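You operate a simulated robot arm through the tools that you are given. There is no shell and no other tool. Be economical: measure what you need, move in short steps, check, and stop when the job is done.

The job below is to be done with a simulated robot arm. You get a single attempt, and the scene is never put back.

Task
Fetch the string spool from the bench top on the wall side and set it on top of the beech blank.

It is judged by the outcome, as a careful person would: the job done as asked, and still so three seconds after it is handed in. It fails if anything else is knocked over, pushed out of place, dropped, spilled or broken.

Robot
A 7-joint arm with a two-finger parallel gripper, fixed in place. Base frame: the origin is at the foot of the arm, x ahead of it, y to its left, z up; the work surface is at about z = 0. Lengths are in mm, angles in rad, forces in N, time in s.
With the tool pointing down near the work surface it reaches from about 220 to 580 mm from the base axis. Its first joint turns from -1.152 to 1.152 rad. Payload 2.5 kg.
The tool frame sits at the grasp point between the pads (the TCP): z along the fingers, y along the line on which they close. The tips reach 23 mm beyond it. The gripper opens to 94 mm. The fingers are 38 mm wide and 10 mm thick; the gripper's body (54 by 96 mm) begins 39 mm behind the TCP.
Orientation is told as [roll, pitch, yaw] about the base's x, y, z axes, in that order, counted from this pose: with the fingers straight down and closing along the base's y, the tool's x points along the base's -x, its y along +y and its z along -z.

Tools
- The arm moves only by the tool servo_tool. Its argument "plan" is a list of rows, each a list of 7 numbers: the opening, from 0 (shut) to 1 (fully open), then the shift along the tool's x, y, z in mm, then the turn, a rotation vector about the tool's x, y, z in rad. In form: [[grip, dx, dy, dz, rx, ry, rz], ...]. A call has 1 to 8 rows; each row is the pose to reach, as a shift and turn from the pose commanded when the call began, along the tool's axes at that moment. A row lasts 0.2 s, in which the tool goes at most 50 mm and 0.15 rad; a call with a longer step from one row to the next is refused whole, and so is a gripper value outside its range. A pose out of reach is approached as far as the arm can. The call stops where the force on the tool passes 40 N (or 10 N more than at its start, if that is more) or the arm is blocked; 0.2 s more then pass. Each finger travels about 108 mm/s and halts on what it meets, pressing with about 26 N; the grip force reading is that of the motor and also rises with nothing between the fingers. The clock runs only during rows and for 0.2 s after the last one: add rows that repeat a pose to give the fingers time. It gives the time, the measured TCP pose, the force on the tool (base axes), the opening and the grip force at its end, in the units of the frame above (readings bear some noise).
- Cameras (640 x 400 px; columns grow to the right, rows downward): "scene" is fixed at [114.2, -407.2, 530.6]; the picture's right is [0.85, -0.53, 0.00], its down [-0.36, -0.58, -0.73] and it looks along [0.39, 0.62, -0.68] (base axes); focal length 358 px, centre (320, 200). "wrist" rides on the gripper at [86, 16, -74] in the tool frame; the picture's right is [-0.18, 0.98, 0.00], its down [-0.58, -0.11, -0.81] and it looks along [-0.79, -0.15, 0.59] (tool axes); focal length 243 px, centre (320, 200). There is no depth. A picture from a camera that has moved, and an enlarged one, comes with that camera's place and axes in the base frame and with its lens.
- snapshot(camera): a new picture of that camera. The clock stands still meanwhile.
- zoom(camera, box): a new picture of the part [left, top, right, bottom] of that camera's present view, enlarged. The clock stands still meanwhile.
- close_job(): hands the job in; it is judged then, once.

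Work in short steps. Places have to be worked out from the pictures, the camera data and where the tool is seen: move nearer, look again, correct. Check each grasp and each placing, and mend what went wrong. You have 90 turns and 42 pictures in all, those below and enlarged ones among them. Open the gripper and draw the arm clear of the work before you hand the job in, unless the task says otherwise; then end with one line.

The tools are called after "Request:" as a command line: name --pt "numbers of a row" for each row, then --argument value for the rest, lists and objects as JSON in quotes. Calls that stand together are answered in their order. servo_tool: Moves the arm, as the interface text tells. Its arguments: {"type":"object","properties":{"plan":{"type":"array","items":{"type":"array","items":{"type":"number"}}}},"required":["plan"]} The other tools are called the same way: snapshot (camera) takes a picture; zoom (camera, box) takes an enlarged picture of a part of a camera's view; close_job () hands the job in.

At the start:

```text
clock: 0.0
position: [354.6, -19.0, 228.5]
tool_rot: [-0.001, -0.002, 0.0]
contact_force: [-0.8, -0.1, -0.5]
width: 94.4
gripper_force: 0.0
```

scene: 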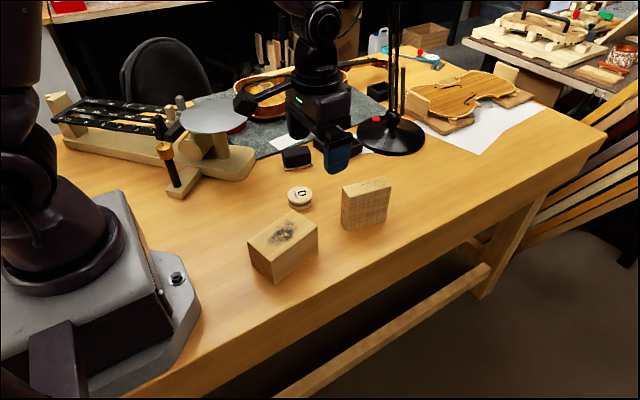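
wrist: 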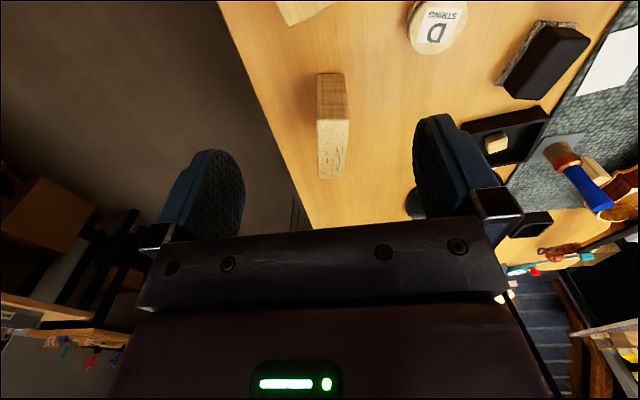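

I see one spool ("D STRING") and two wooden blocks. I'll enlarge both views to tell which block is beech and check for other spools.

Request:
zoom --camera "scene" --box '[220, 130, 420, 290]'

Request:
zoom --camera "scene" --box '[40, 40, 440, 210]'

```text
2.50 times, centred on (320, 210) of scene
camera zoom: at [114.2, -407.2, 530.6], right [0.85, -0.53, 0.0], down [-0.36, -0.58, -0.73], along [0.39, 0.62, -0.68], focal length 894 px, centre (320, 175)
```

zoom: 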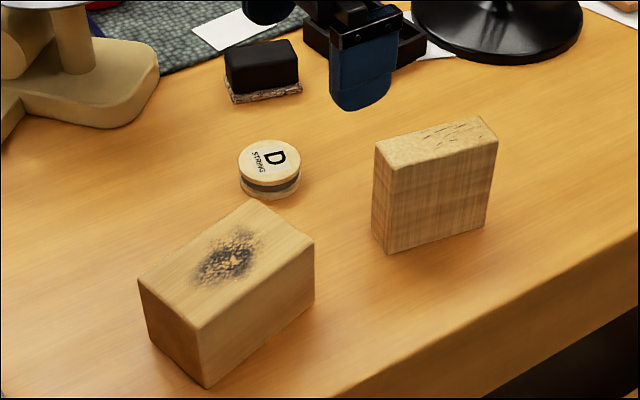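

```text
1.60 times, centred on (240, 125) of scene
camera zoom: at [114.2, -407.2, 530.6], right [0.85, -0.53, 0.0], down [-0.36, -0.58, -0.73], along [0.39, 0.62, -0.68], focal length 572 px, centre (448, 320)
```

zoom: 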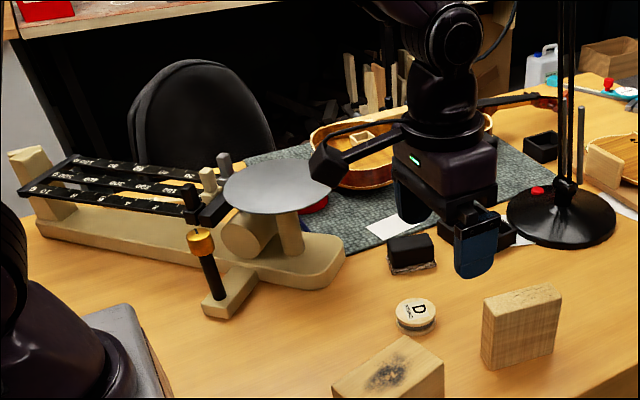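

The upright block shows fine flecks and the lying one a dark stain. I'll raise and draw back the arm for a closer wrist view of both.

Request:
servo_tool --pt "1 30 0 -30 0 0 0" --pt "1 60 0 -60 0 0 0" --pt "1 90 0 -90 0 0 0" --pt "1 110 0 -100 0 0 0"

Request:
snapshot --camera "wrist"

Request:
snapshot --camera "scene"

```text
clock: 1.0
position: [242.4, -17.0, 326.2]
tool_rot: [0.0, -0.002, 0.0]
contact_force: [0.3, 0.5, -0.8]
width: 94.0
gripper_force: 0.1
```

```text
37 pictures are left
camera wrist: at [155.9, -1.0, 400.8], right [0.18, 0.98, 0.0], down [0.58, -0.11, 0.81], along [0.79, -0.15, -0.59], focal length 243 px, centre (320, 200)
```

wrist: 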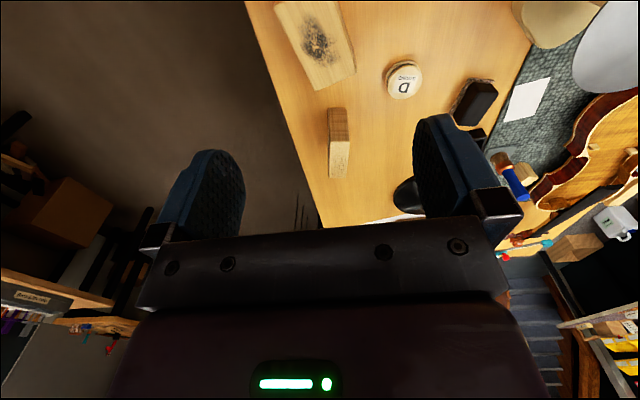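

```text
36 pictures are left
```

scene: 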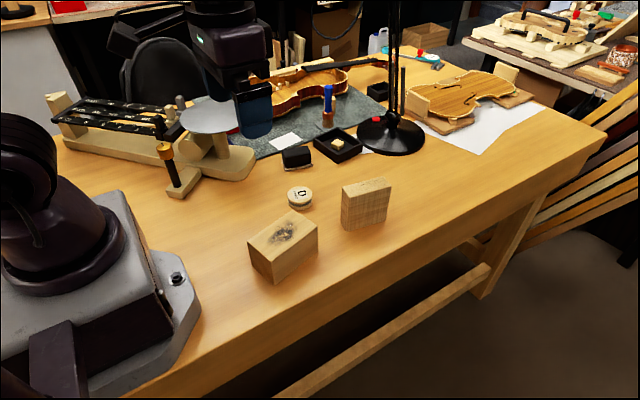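

Request:
zoom --camera "wrist" --box '[260, 0, 440, 112]'

Request:
zoom --camera "wrist" --box '[300, 90, 400, 190]'

Request:
zoom --camera "scene" --box '[235, 170, 405, 290]'

```text
3.56 times, centred on (350, 56) of wrist
camera zoom: at [155.9, -1.0, 400.8], right [0.18, 0.98, 0.0], down [0.58, -0.11, 0.81], along [0.79, -0.15, -0.59], focal length 863 px, centre (213, 712)
```

zoom: 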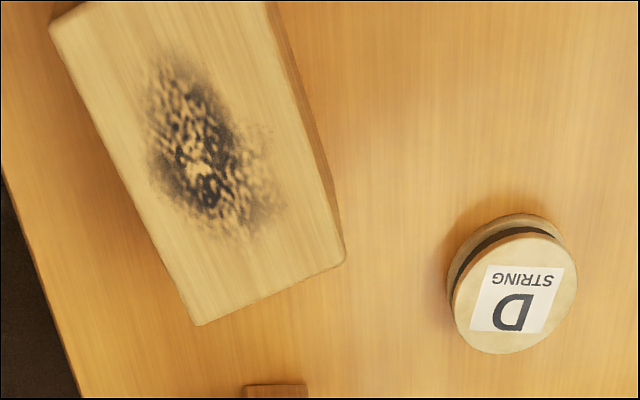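

```text
4.00 times, centred on (350, 140) of wrist
camera zoom: at [155.9, -1.0, 400.8], right [0.18, 0.98, 0.0], down [0.58, -0.11, 0.81], along [0.79, -0.15, -0.59], focal length 970 px, centre (200, 440)
```

zoom: 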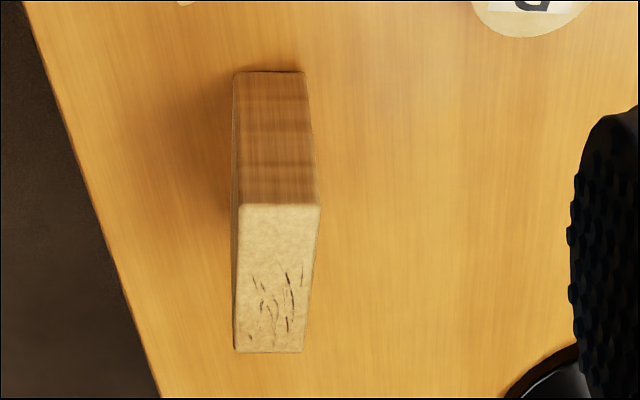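

```text
3.33 times, centred on (320, 230) of scene
camera zoom: at [114.2, -407.2, 530.6], right [0.85, -0.53, 0.0], down [-0.36, -0.58, -0.73], along [0.39, 0.62, -0.68], focal length 1192 px, centre (320, 100)
```

zoom: 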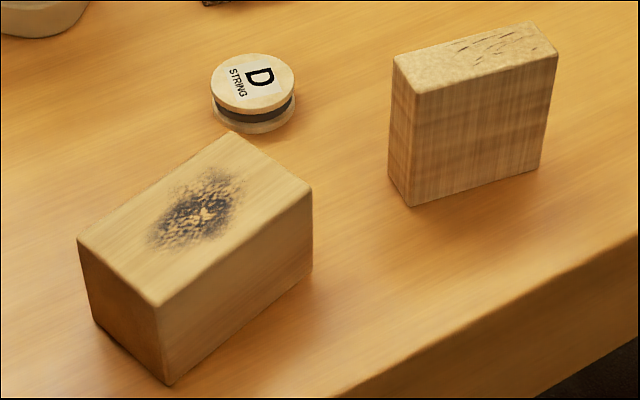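

The lying block is pale with a soot-like patch; the upright one has cross-banded faces. Faces I can't see might carry labels, so I'll swing the wrist camera round to look from the +y side.

Request:
servo_tool --pt "1 -20 18 0 0 0 0.14" --pt "1 -40 36 0 0 0 0.28" --pt "1 -60 54 0 0 0 0.42" --pt "1 -80 72 0 0 0 0.56" --pt "1 -100 90 0 0 0 0.7" --pt "1 -120 108 0 0 0 0.84" --pt "1 -138 126 0 0 0 0.98" --pt "1 -150 140 0 0 0 1.12"

Request:
servo_tool --pt "1 0 0 10 0 0 0.14" --pt "1 0 0 20 0 0 0.28" --pt "1 0 0 30 0 0 0.42" --pt "1 0 0 30 0 0 0.45"

Request:
snapshot --camera "wrist"

```text
clock: 2.8
position: [393.6, 122.4, 326.0]
tool_rot: [0.0, -0.001, -1.125]
contact_force: [0.1, -0.5, 0.3]
width: 94.3
gripper_force: 0.1
```

```text
clock: 3.8
position: [395.6, 121.3, 297.1]
tool_rot: [0.002, 0.001, -1.573]
contact_force: [0.6, -0.4, -0.2]
width: 94.0
gripper_force: 0.0
```

```text
32 pictures are left
camera wrist: at [412.0, 207.4, 372.1], right [0.98, -0.19, 0.0], down [-0.11, -0.58, 0.81], along [-0.15, -0.79, -0.59], focal length 243 px, centre (320, 200)
```

wrist: 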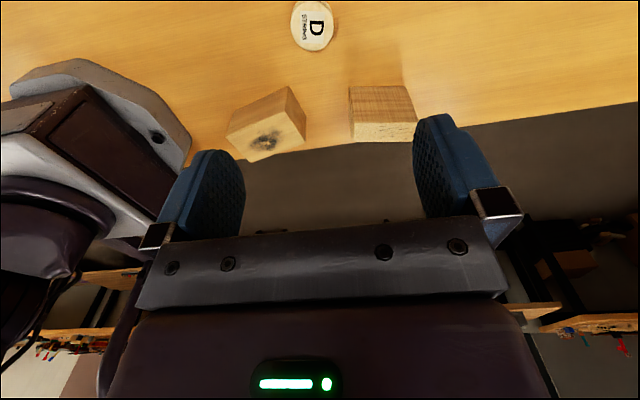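

Request:
zoom --camera "wrist" --box '[220, 70, 320, 165]'

Request:
zoom --camera "wrist" --box '[330, 65, 430, 160]'

```text
4.21 times, centred on (270, 118) of wrist
camera zoom: at [412.0, 207.4, 372.1], right [0.98, -0.19, 0.0], down [-0.11, -0.58, 0.81], along [-0.15, -0.79, -0.59], focal length 1022 px, centre (530, 547)
```

zoom: 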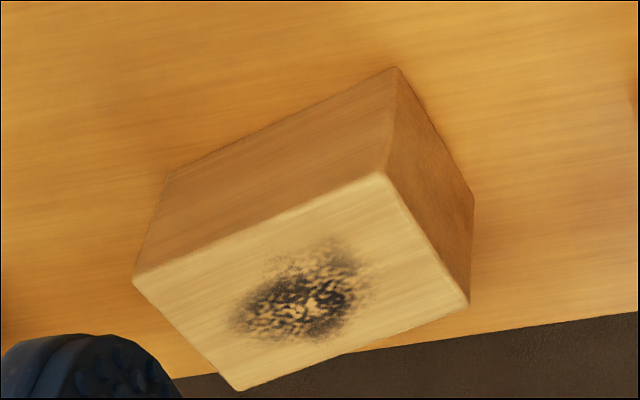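

```text
4.21 times, centred on (380, 112) of wrist
camera zoom: at [412.0, 207.4, 372.1], right [0.98, -0.19, 0.0], down [-0.11, -0.58, 0.81], along [-0.15, -0.79, -0.59], focal length 1022 px, centre (67, 568)
```

zoom: 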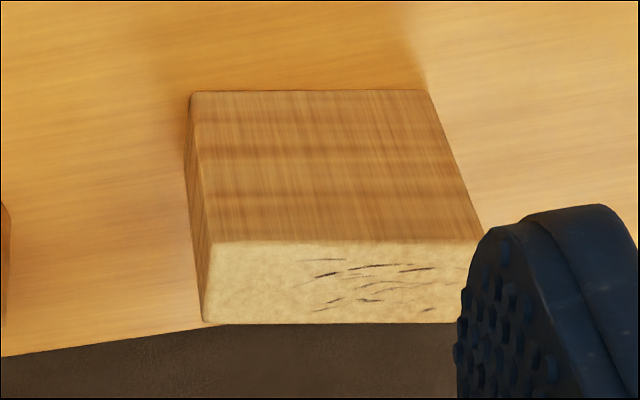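

No labels, but the upright block's cross-banded "flame" marks it as figured maple, and the plain lying block, about 105×58×65 mm centred near (280,-26), as the beech. The spool is near (376,92); I'll descend above it to check.

Request:
servo_tool --pt "1 -10 -7 45 0 0 0" --pt "1 -20 -14 90 0 0 0" --pt "1 -29 -20 135 0 0 0" --pt "1 -29 -20 177 0 0 0" --pt "1 -29 -20 177 0 0 0"

Request:
snapshot --camera "wrist"

Request:
snapshot --camera "scene"

```text
clock: 5.0
position: [376.2, 92.2, 120.6]
tool_rot: [0.001, 0.0, -1.571]
contact_force: [-0.3, -0.9, 1.0]
width: 94.0
gripper_force: 0.0
```

```text
29 pictures are left
camera wrist: at [392.0, 178.0, 195.7], right [0.98, -0.18, 0.0], down [-0.11, -0.58, 0.81], along [-0.15, -0.79, -0.59], focal length 243 px, centre (320, 200)
```

wrist: 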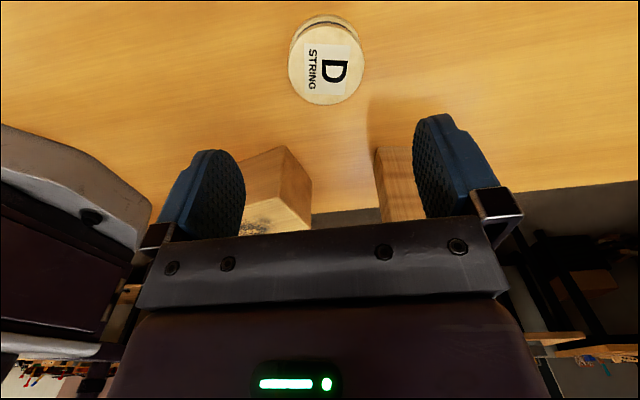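

```text
28 pictures are left
```

scene: 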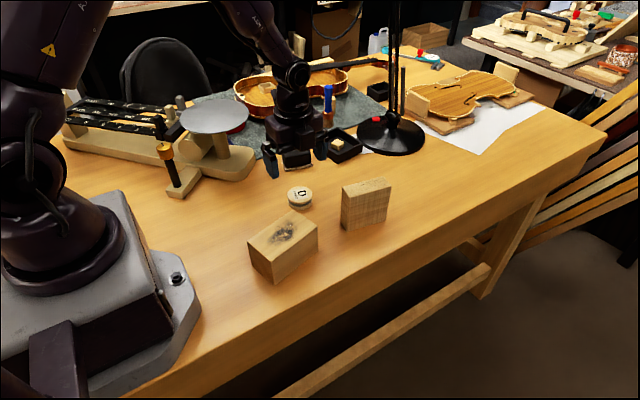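

All views agree on the spool at (380,95), about 54 mm across with its top near z=15. I'll descend around it to TCP z≈27 with open fingers.

Request:
servo_tool --pt "1 3 4 30 0 0 0" --pt "1 3 4 60 0 0 0" --pt "1 3 4 80 0 0 0" --pt "1 3 4 93 0 0 0" --pt "1 3 4 93 0 0 0"

Request:
snapshot --camera "wrist"

Request:
zoom --camera "scene" --box '[240, 130, 360, 220]'

```text
clock: 6.2
position: [379.5, 93.5, 28.9]
tool_rot: [0.0, -0.002, -1.568]
contact_force: [-0.8, 0.6, 0.2]
width: 94.2
gripper_force: 0.1
```

```text
27 pictures are left
camera wrist: at [396.0, 180.7, 102.6], right [0.98, -0.18, 0.0], down [-0.11, -0.58, 0.81], along [-0.15, -0.79, -0.59], focal length 243 px, centre (320, 200)
```

wrist: 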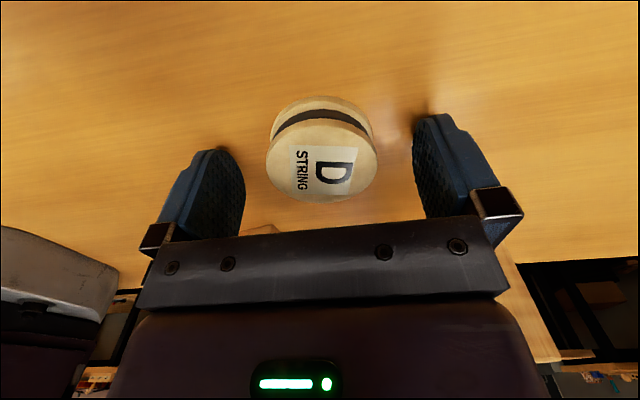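

```text
4.44 times, centred on (300, 175) of scene
camera zoom: at [114.2, -407.2, 530.6], right [0.85, -0.53, 0.0], down [-0.36, -0.58, -0.73], along [0.39, 0.62, -0.68], focal length 1589 px, centre (409, 311)
```

zoom: 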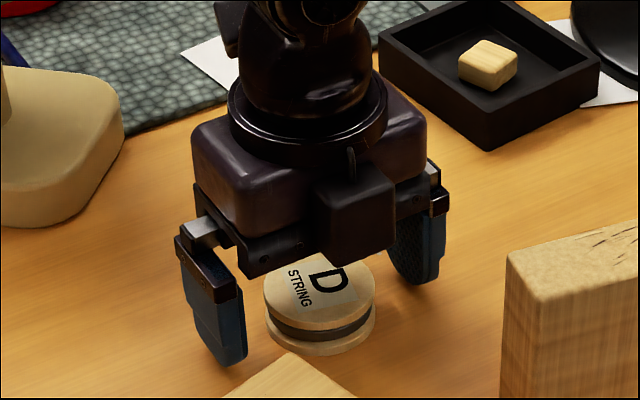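

The spool sits centred between the fingers (about 18 mm tall). Lowering 2 mm and closing.

Request:
servo_tool --pt "1 0 1 2.5 0 0 0" --pt "0.6 0 1 2.5 0 0 0" --pt "0.4 0 1 2.5 0 0 0" --pt "0.4 0 1 2.5 0 0 0" --pt "0.4 0 1 2.5 0 0 0"

Request:
snapshot --camera "wrist"

```text
clock: 7.4
position: [379.9, 92.8, 25.6]
tool_rot: [0.002, -0.001, -1.57]
contact_force: [0.7, 0.0, 0.1]
width: 51.6
gripper_force: 26.1
```

```text
25 pictures are left
camera wrist: at [396.7, 180.8, 100.6], right [0.98, -0.18, 0.0], down [-0.11, -0.58, 0.81], along [-0.15, -0.79, -0.59], focal length 243 px, centre (320, 200)
```

wrist: 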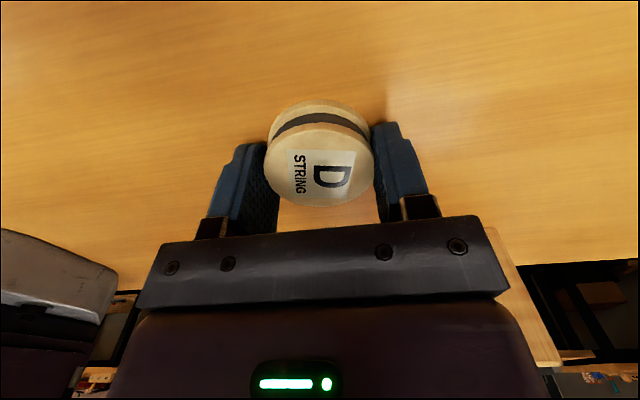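

Held at 51.6 mm with 26 N. Lifting straight up.

Request:
servo_tool --pt "0.4 0 0 -20 0 0 0" --pt "0.4 0 0 -50 0 0 0" --pt "0.4 0 0 -90 0 0 0" --pt "0.4 0 0 -125 0 0 0" --pt "0.4 0 0 -125 0 0 0"

Request:
snapshot --camera "wrist"

```text
clock: 8.6
position: [382.2, 95.9, 151.0]
tool_rot: [0.001, -0.001, -1.57]
contact_force: [-0.5, 0.0, -0.1]
width: 51.3
gripper_force: 26.2
```

```text
24 pictures are left
camera wrist: at [399.4, 182.6, 225.5], right [0.98, -0.18, 0.0], down [-0.11, -0.58, 0.81], along [-0.15, -0.79, -0.59], focal length 243 px, centre (320, 200)
```

wrist: 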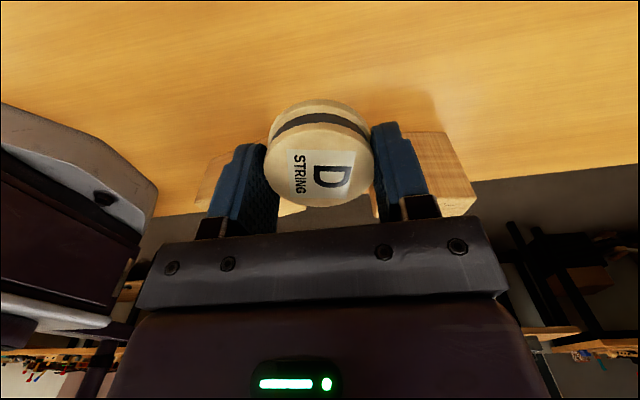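

Spool came up cleanly. Two views give the block's top centre at (281,-25), z≈65; moving above it at height.

Request:
servo_tool --pt "0.4 -30 -25 0 0 0 0" --pt "0.4 -60 -50 0 0 0 0" --pt "0.4 -90 -75 0 0 0 0" --pt "0.4 -121 -101 0 0 0 0" --pt "0.4 -121 -101 0 0 0 0"

Request:
snapshot --camera "wrist"

Request:
zoom --camera "scene" --box '[200, 150, 380, 290]'

```text
clock: 9.8
position: [279.5, -26.2, 148.1]
tool_rot: [0.002, -0.001, -1.569]
contact_force: [-0.3, 0.4, -0.1]
width: 51.4
gripper_force: 25.8
```

```text
23 pictures are left
camera wrist: at [296.7, 61.0, 222.5], right [0.98, -0.18, 0.0], down [-0.11, -0.58, 0.81], along [-0.15, -0.79, -0.59], focal length 243 px, centre (320, 200)
```

wrist: 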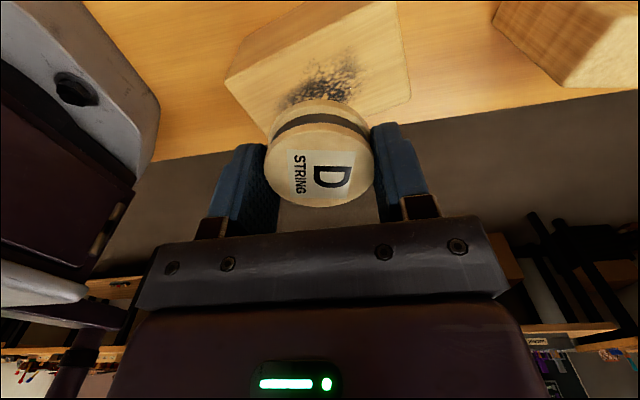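

```text
2.86 times, centred on (290, 220) of scene
camera zoom: at [114.1, -407.3, 530.6], right [0.85, -0.53, 0.0], down [-0.36, -0.58, -0.73], along [0.39, 0.62, -0.68], focal length 1022 px, centre (406, 143)
```

zoom: 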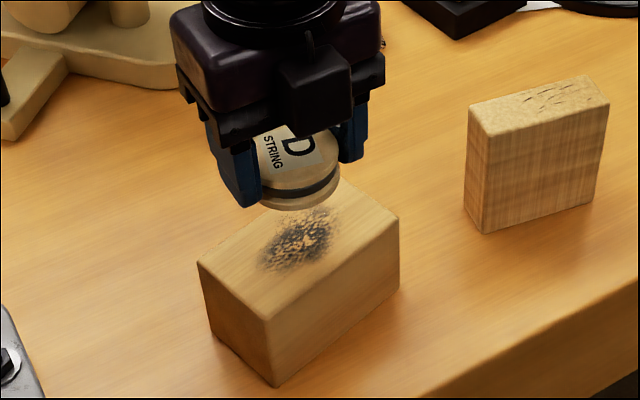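

Corners seen here confirm the centre at (280,-25). I'm lowering to just above contact and will look again.

Request:
servo_tool --pt "0.4 0 0 20 0 0 0" --pt "0.4 0 0 40 0 0 0" --pt "0.4 0 0 49 0 0 0" --pt "0.4 0 0 49 0 0 0"

Request:
zoom --camera "scene" --box '[235, 180, 335, 290]'

```text
clock: 10.8
position: [280.9, -23.7, 99.2]
tool_rot: [0.003, 0.001, -1.572]
contact_force: [0.0, 0.1, -0.2]
width: 51.7
gripper_force: 26.2
```

```text
3.64 times, centred on (285, 235) of scene
camera zoom: at [114.2, -407.2, 530.6], right [0.85, -0.53, 0.0], down [-0.36, -0.58, -0.73], along [0.39, 0.62, -0.68], focal length 1300 px, centre (447, 73)
```

zoom: 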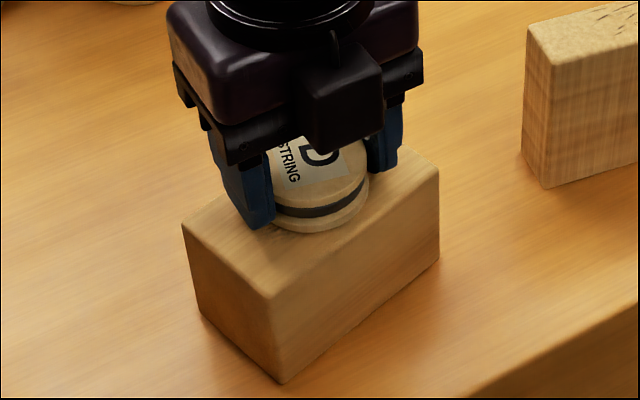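

Well centred and close. Lowering in 1.5 mm steps while watching the force.

Request:
servo_tool --pt "0.4 0 0 1.5 0 0 0" --pt "0.4 0 0 3 0 0 0" --pt "0.4 0 0 4 0 0 0"

```text
clock: 11.6
position: [278.3, -26.5, 96.4]
tool_rot: [0.002, 0.001, -1.571]
contact_force: [-0.2, -0.4, -0.5]
width: 51.6
gripper_force: 25.8
```

Request:
servo_tool --pt "0.4 0 0 1 0 0 0" --pt "0.4 0 0 2 0 0 0" --pt "0.4 0 0 2 0 0 0"

Request:
zoom --camera "scene" --box '[255, 195, 315, 250]'

```text
clock: 12.4
position: [279.0, -26.5, 96.0]
tool_rot: [0.005, 0.0, -1.572]
contact_force: [-3.1, -0.7, 22.6]
width: 51.6
gripper_force: 26.0
```

```text
7.27 times, centred on (285, 222) of scene
camera zoom: at [114.1, -407.2, 530.7], right [0.85, -0.53, 0.0], down [-0.36, -0.58, -0.73], along [0.39, 0.62, -0.68], focal length 2600 px, centre (574, 36)
```

zoom: 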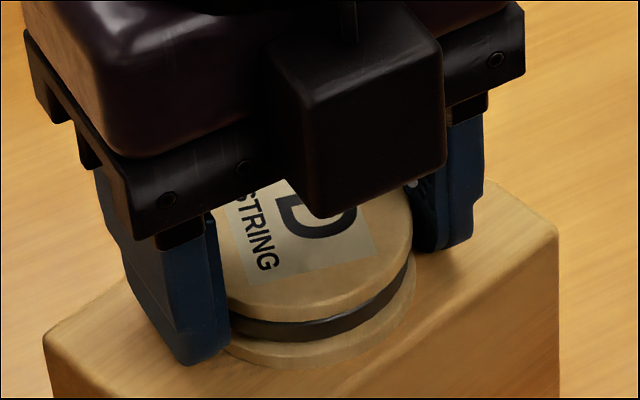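

Contact felt (22 N): the spool rests on the block. I'll ease up 1 mm and open.

Request:
servo_tool --pt "0.4 0 0 -1 0 0 0" --pt "0.62 0 0 -1 0 0 0" --pt "0.75 0 0 -1 0 0 0" --pt "0.9 0 0 -1 0 0 0" --pt "0.9 0 0 -1 0 0 0"

Request:
snapshot --camera "wrist"

```text
clock: 13.6
position: [277.5, -27.6, 95.4]
tool_rot: [0.001, 0.0, -1.572]
contact_force: [-0.6, -0.1, 0.2]
width: 84.7
gripper_force: 0.1
```

```text
19 pictures are left
camera wrist: at [295.3, 60.0, 171.1], right [0.98, -0.18, 0.0], down [-0.11, -0.58, 0.81], along [-0.15, -0.79, -0.59], focal length 243 px, centre (320, 200)
```

wrist: 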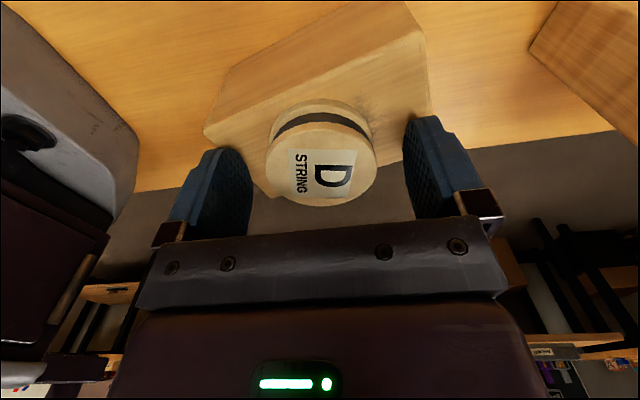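

Released and standing flat. Raising straight up, then drawing away.

Request:
servo_tool --pt "0.9 0 0 -25 0 0 0" --pt "0.9 0 0 -65 0 0 0" --pt "0.9 0 0 -110 0 0 0" --pt "0.9 0 0 -150 0 0 0" --pt "0.9 40 15 -170 0 0 0" --pt "0.9 80 30 -170 0 0 0" --pt "0.9 120 45 -170 0 0 0" --pt "0.9 120 45 -170 0 0 0"

Request:
snapshot --camera "scene"

Request:
zoom --camera "scene" --box '[220, 170, 400, 290]'

```text
clock: 15.4
position: [323.2, 93.4, 266.6]
tool_rot: [0.003, 0.001, -1.571]
contact_force: [0.2, 0.4, -0.8]
width: 84.3
gripper_force: 0.1
```

```text
18 pictures are left
```

scene: 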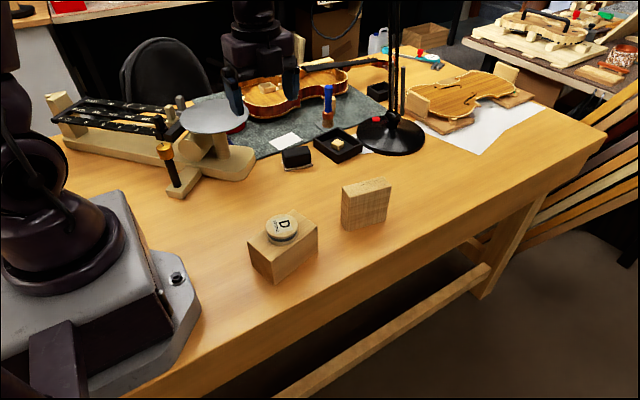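

```text
3.33 times, centred on (310, 230) of scene
camera zoom: at [114.2, -407.2, 530.6], right [0.85, -0.53, 0.0], down [-0.36, -0.58, -0.73], along [0.39, 0.62, -0.68], focal length 1192 px, centre (353, 100)
```

zoom: 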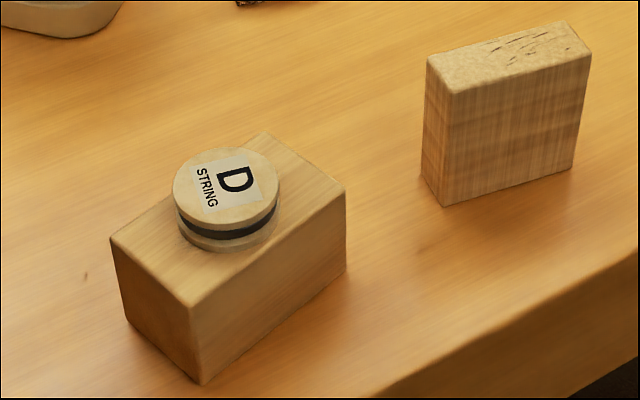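

The spool sits flat and centred on the plain block, nothing else has moved, and the arm is clear with the gripper open.

Request:
close_job

```text
The job is handed in.
```

The string spool is standing flat, near the middle of the plain lying block. I took that block to be the beech blank because the upright one has the cross-banded flame of figured maple; neither block carries a label to confirm it.
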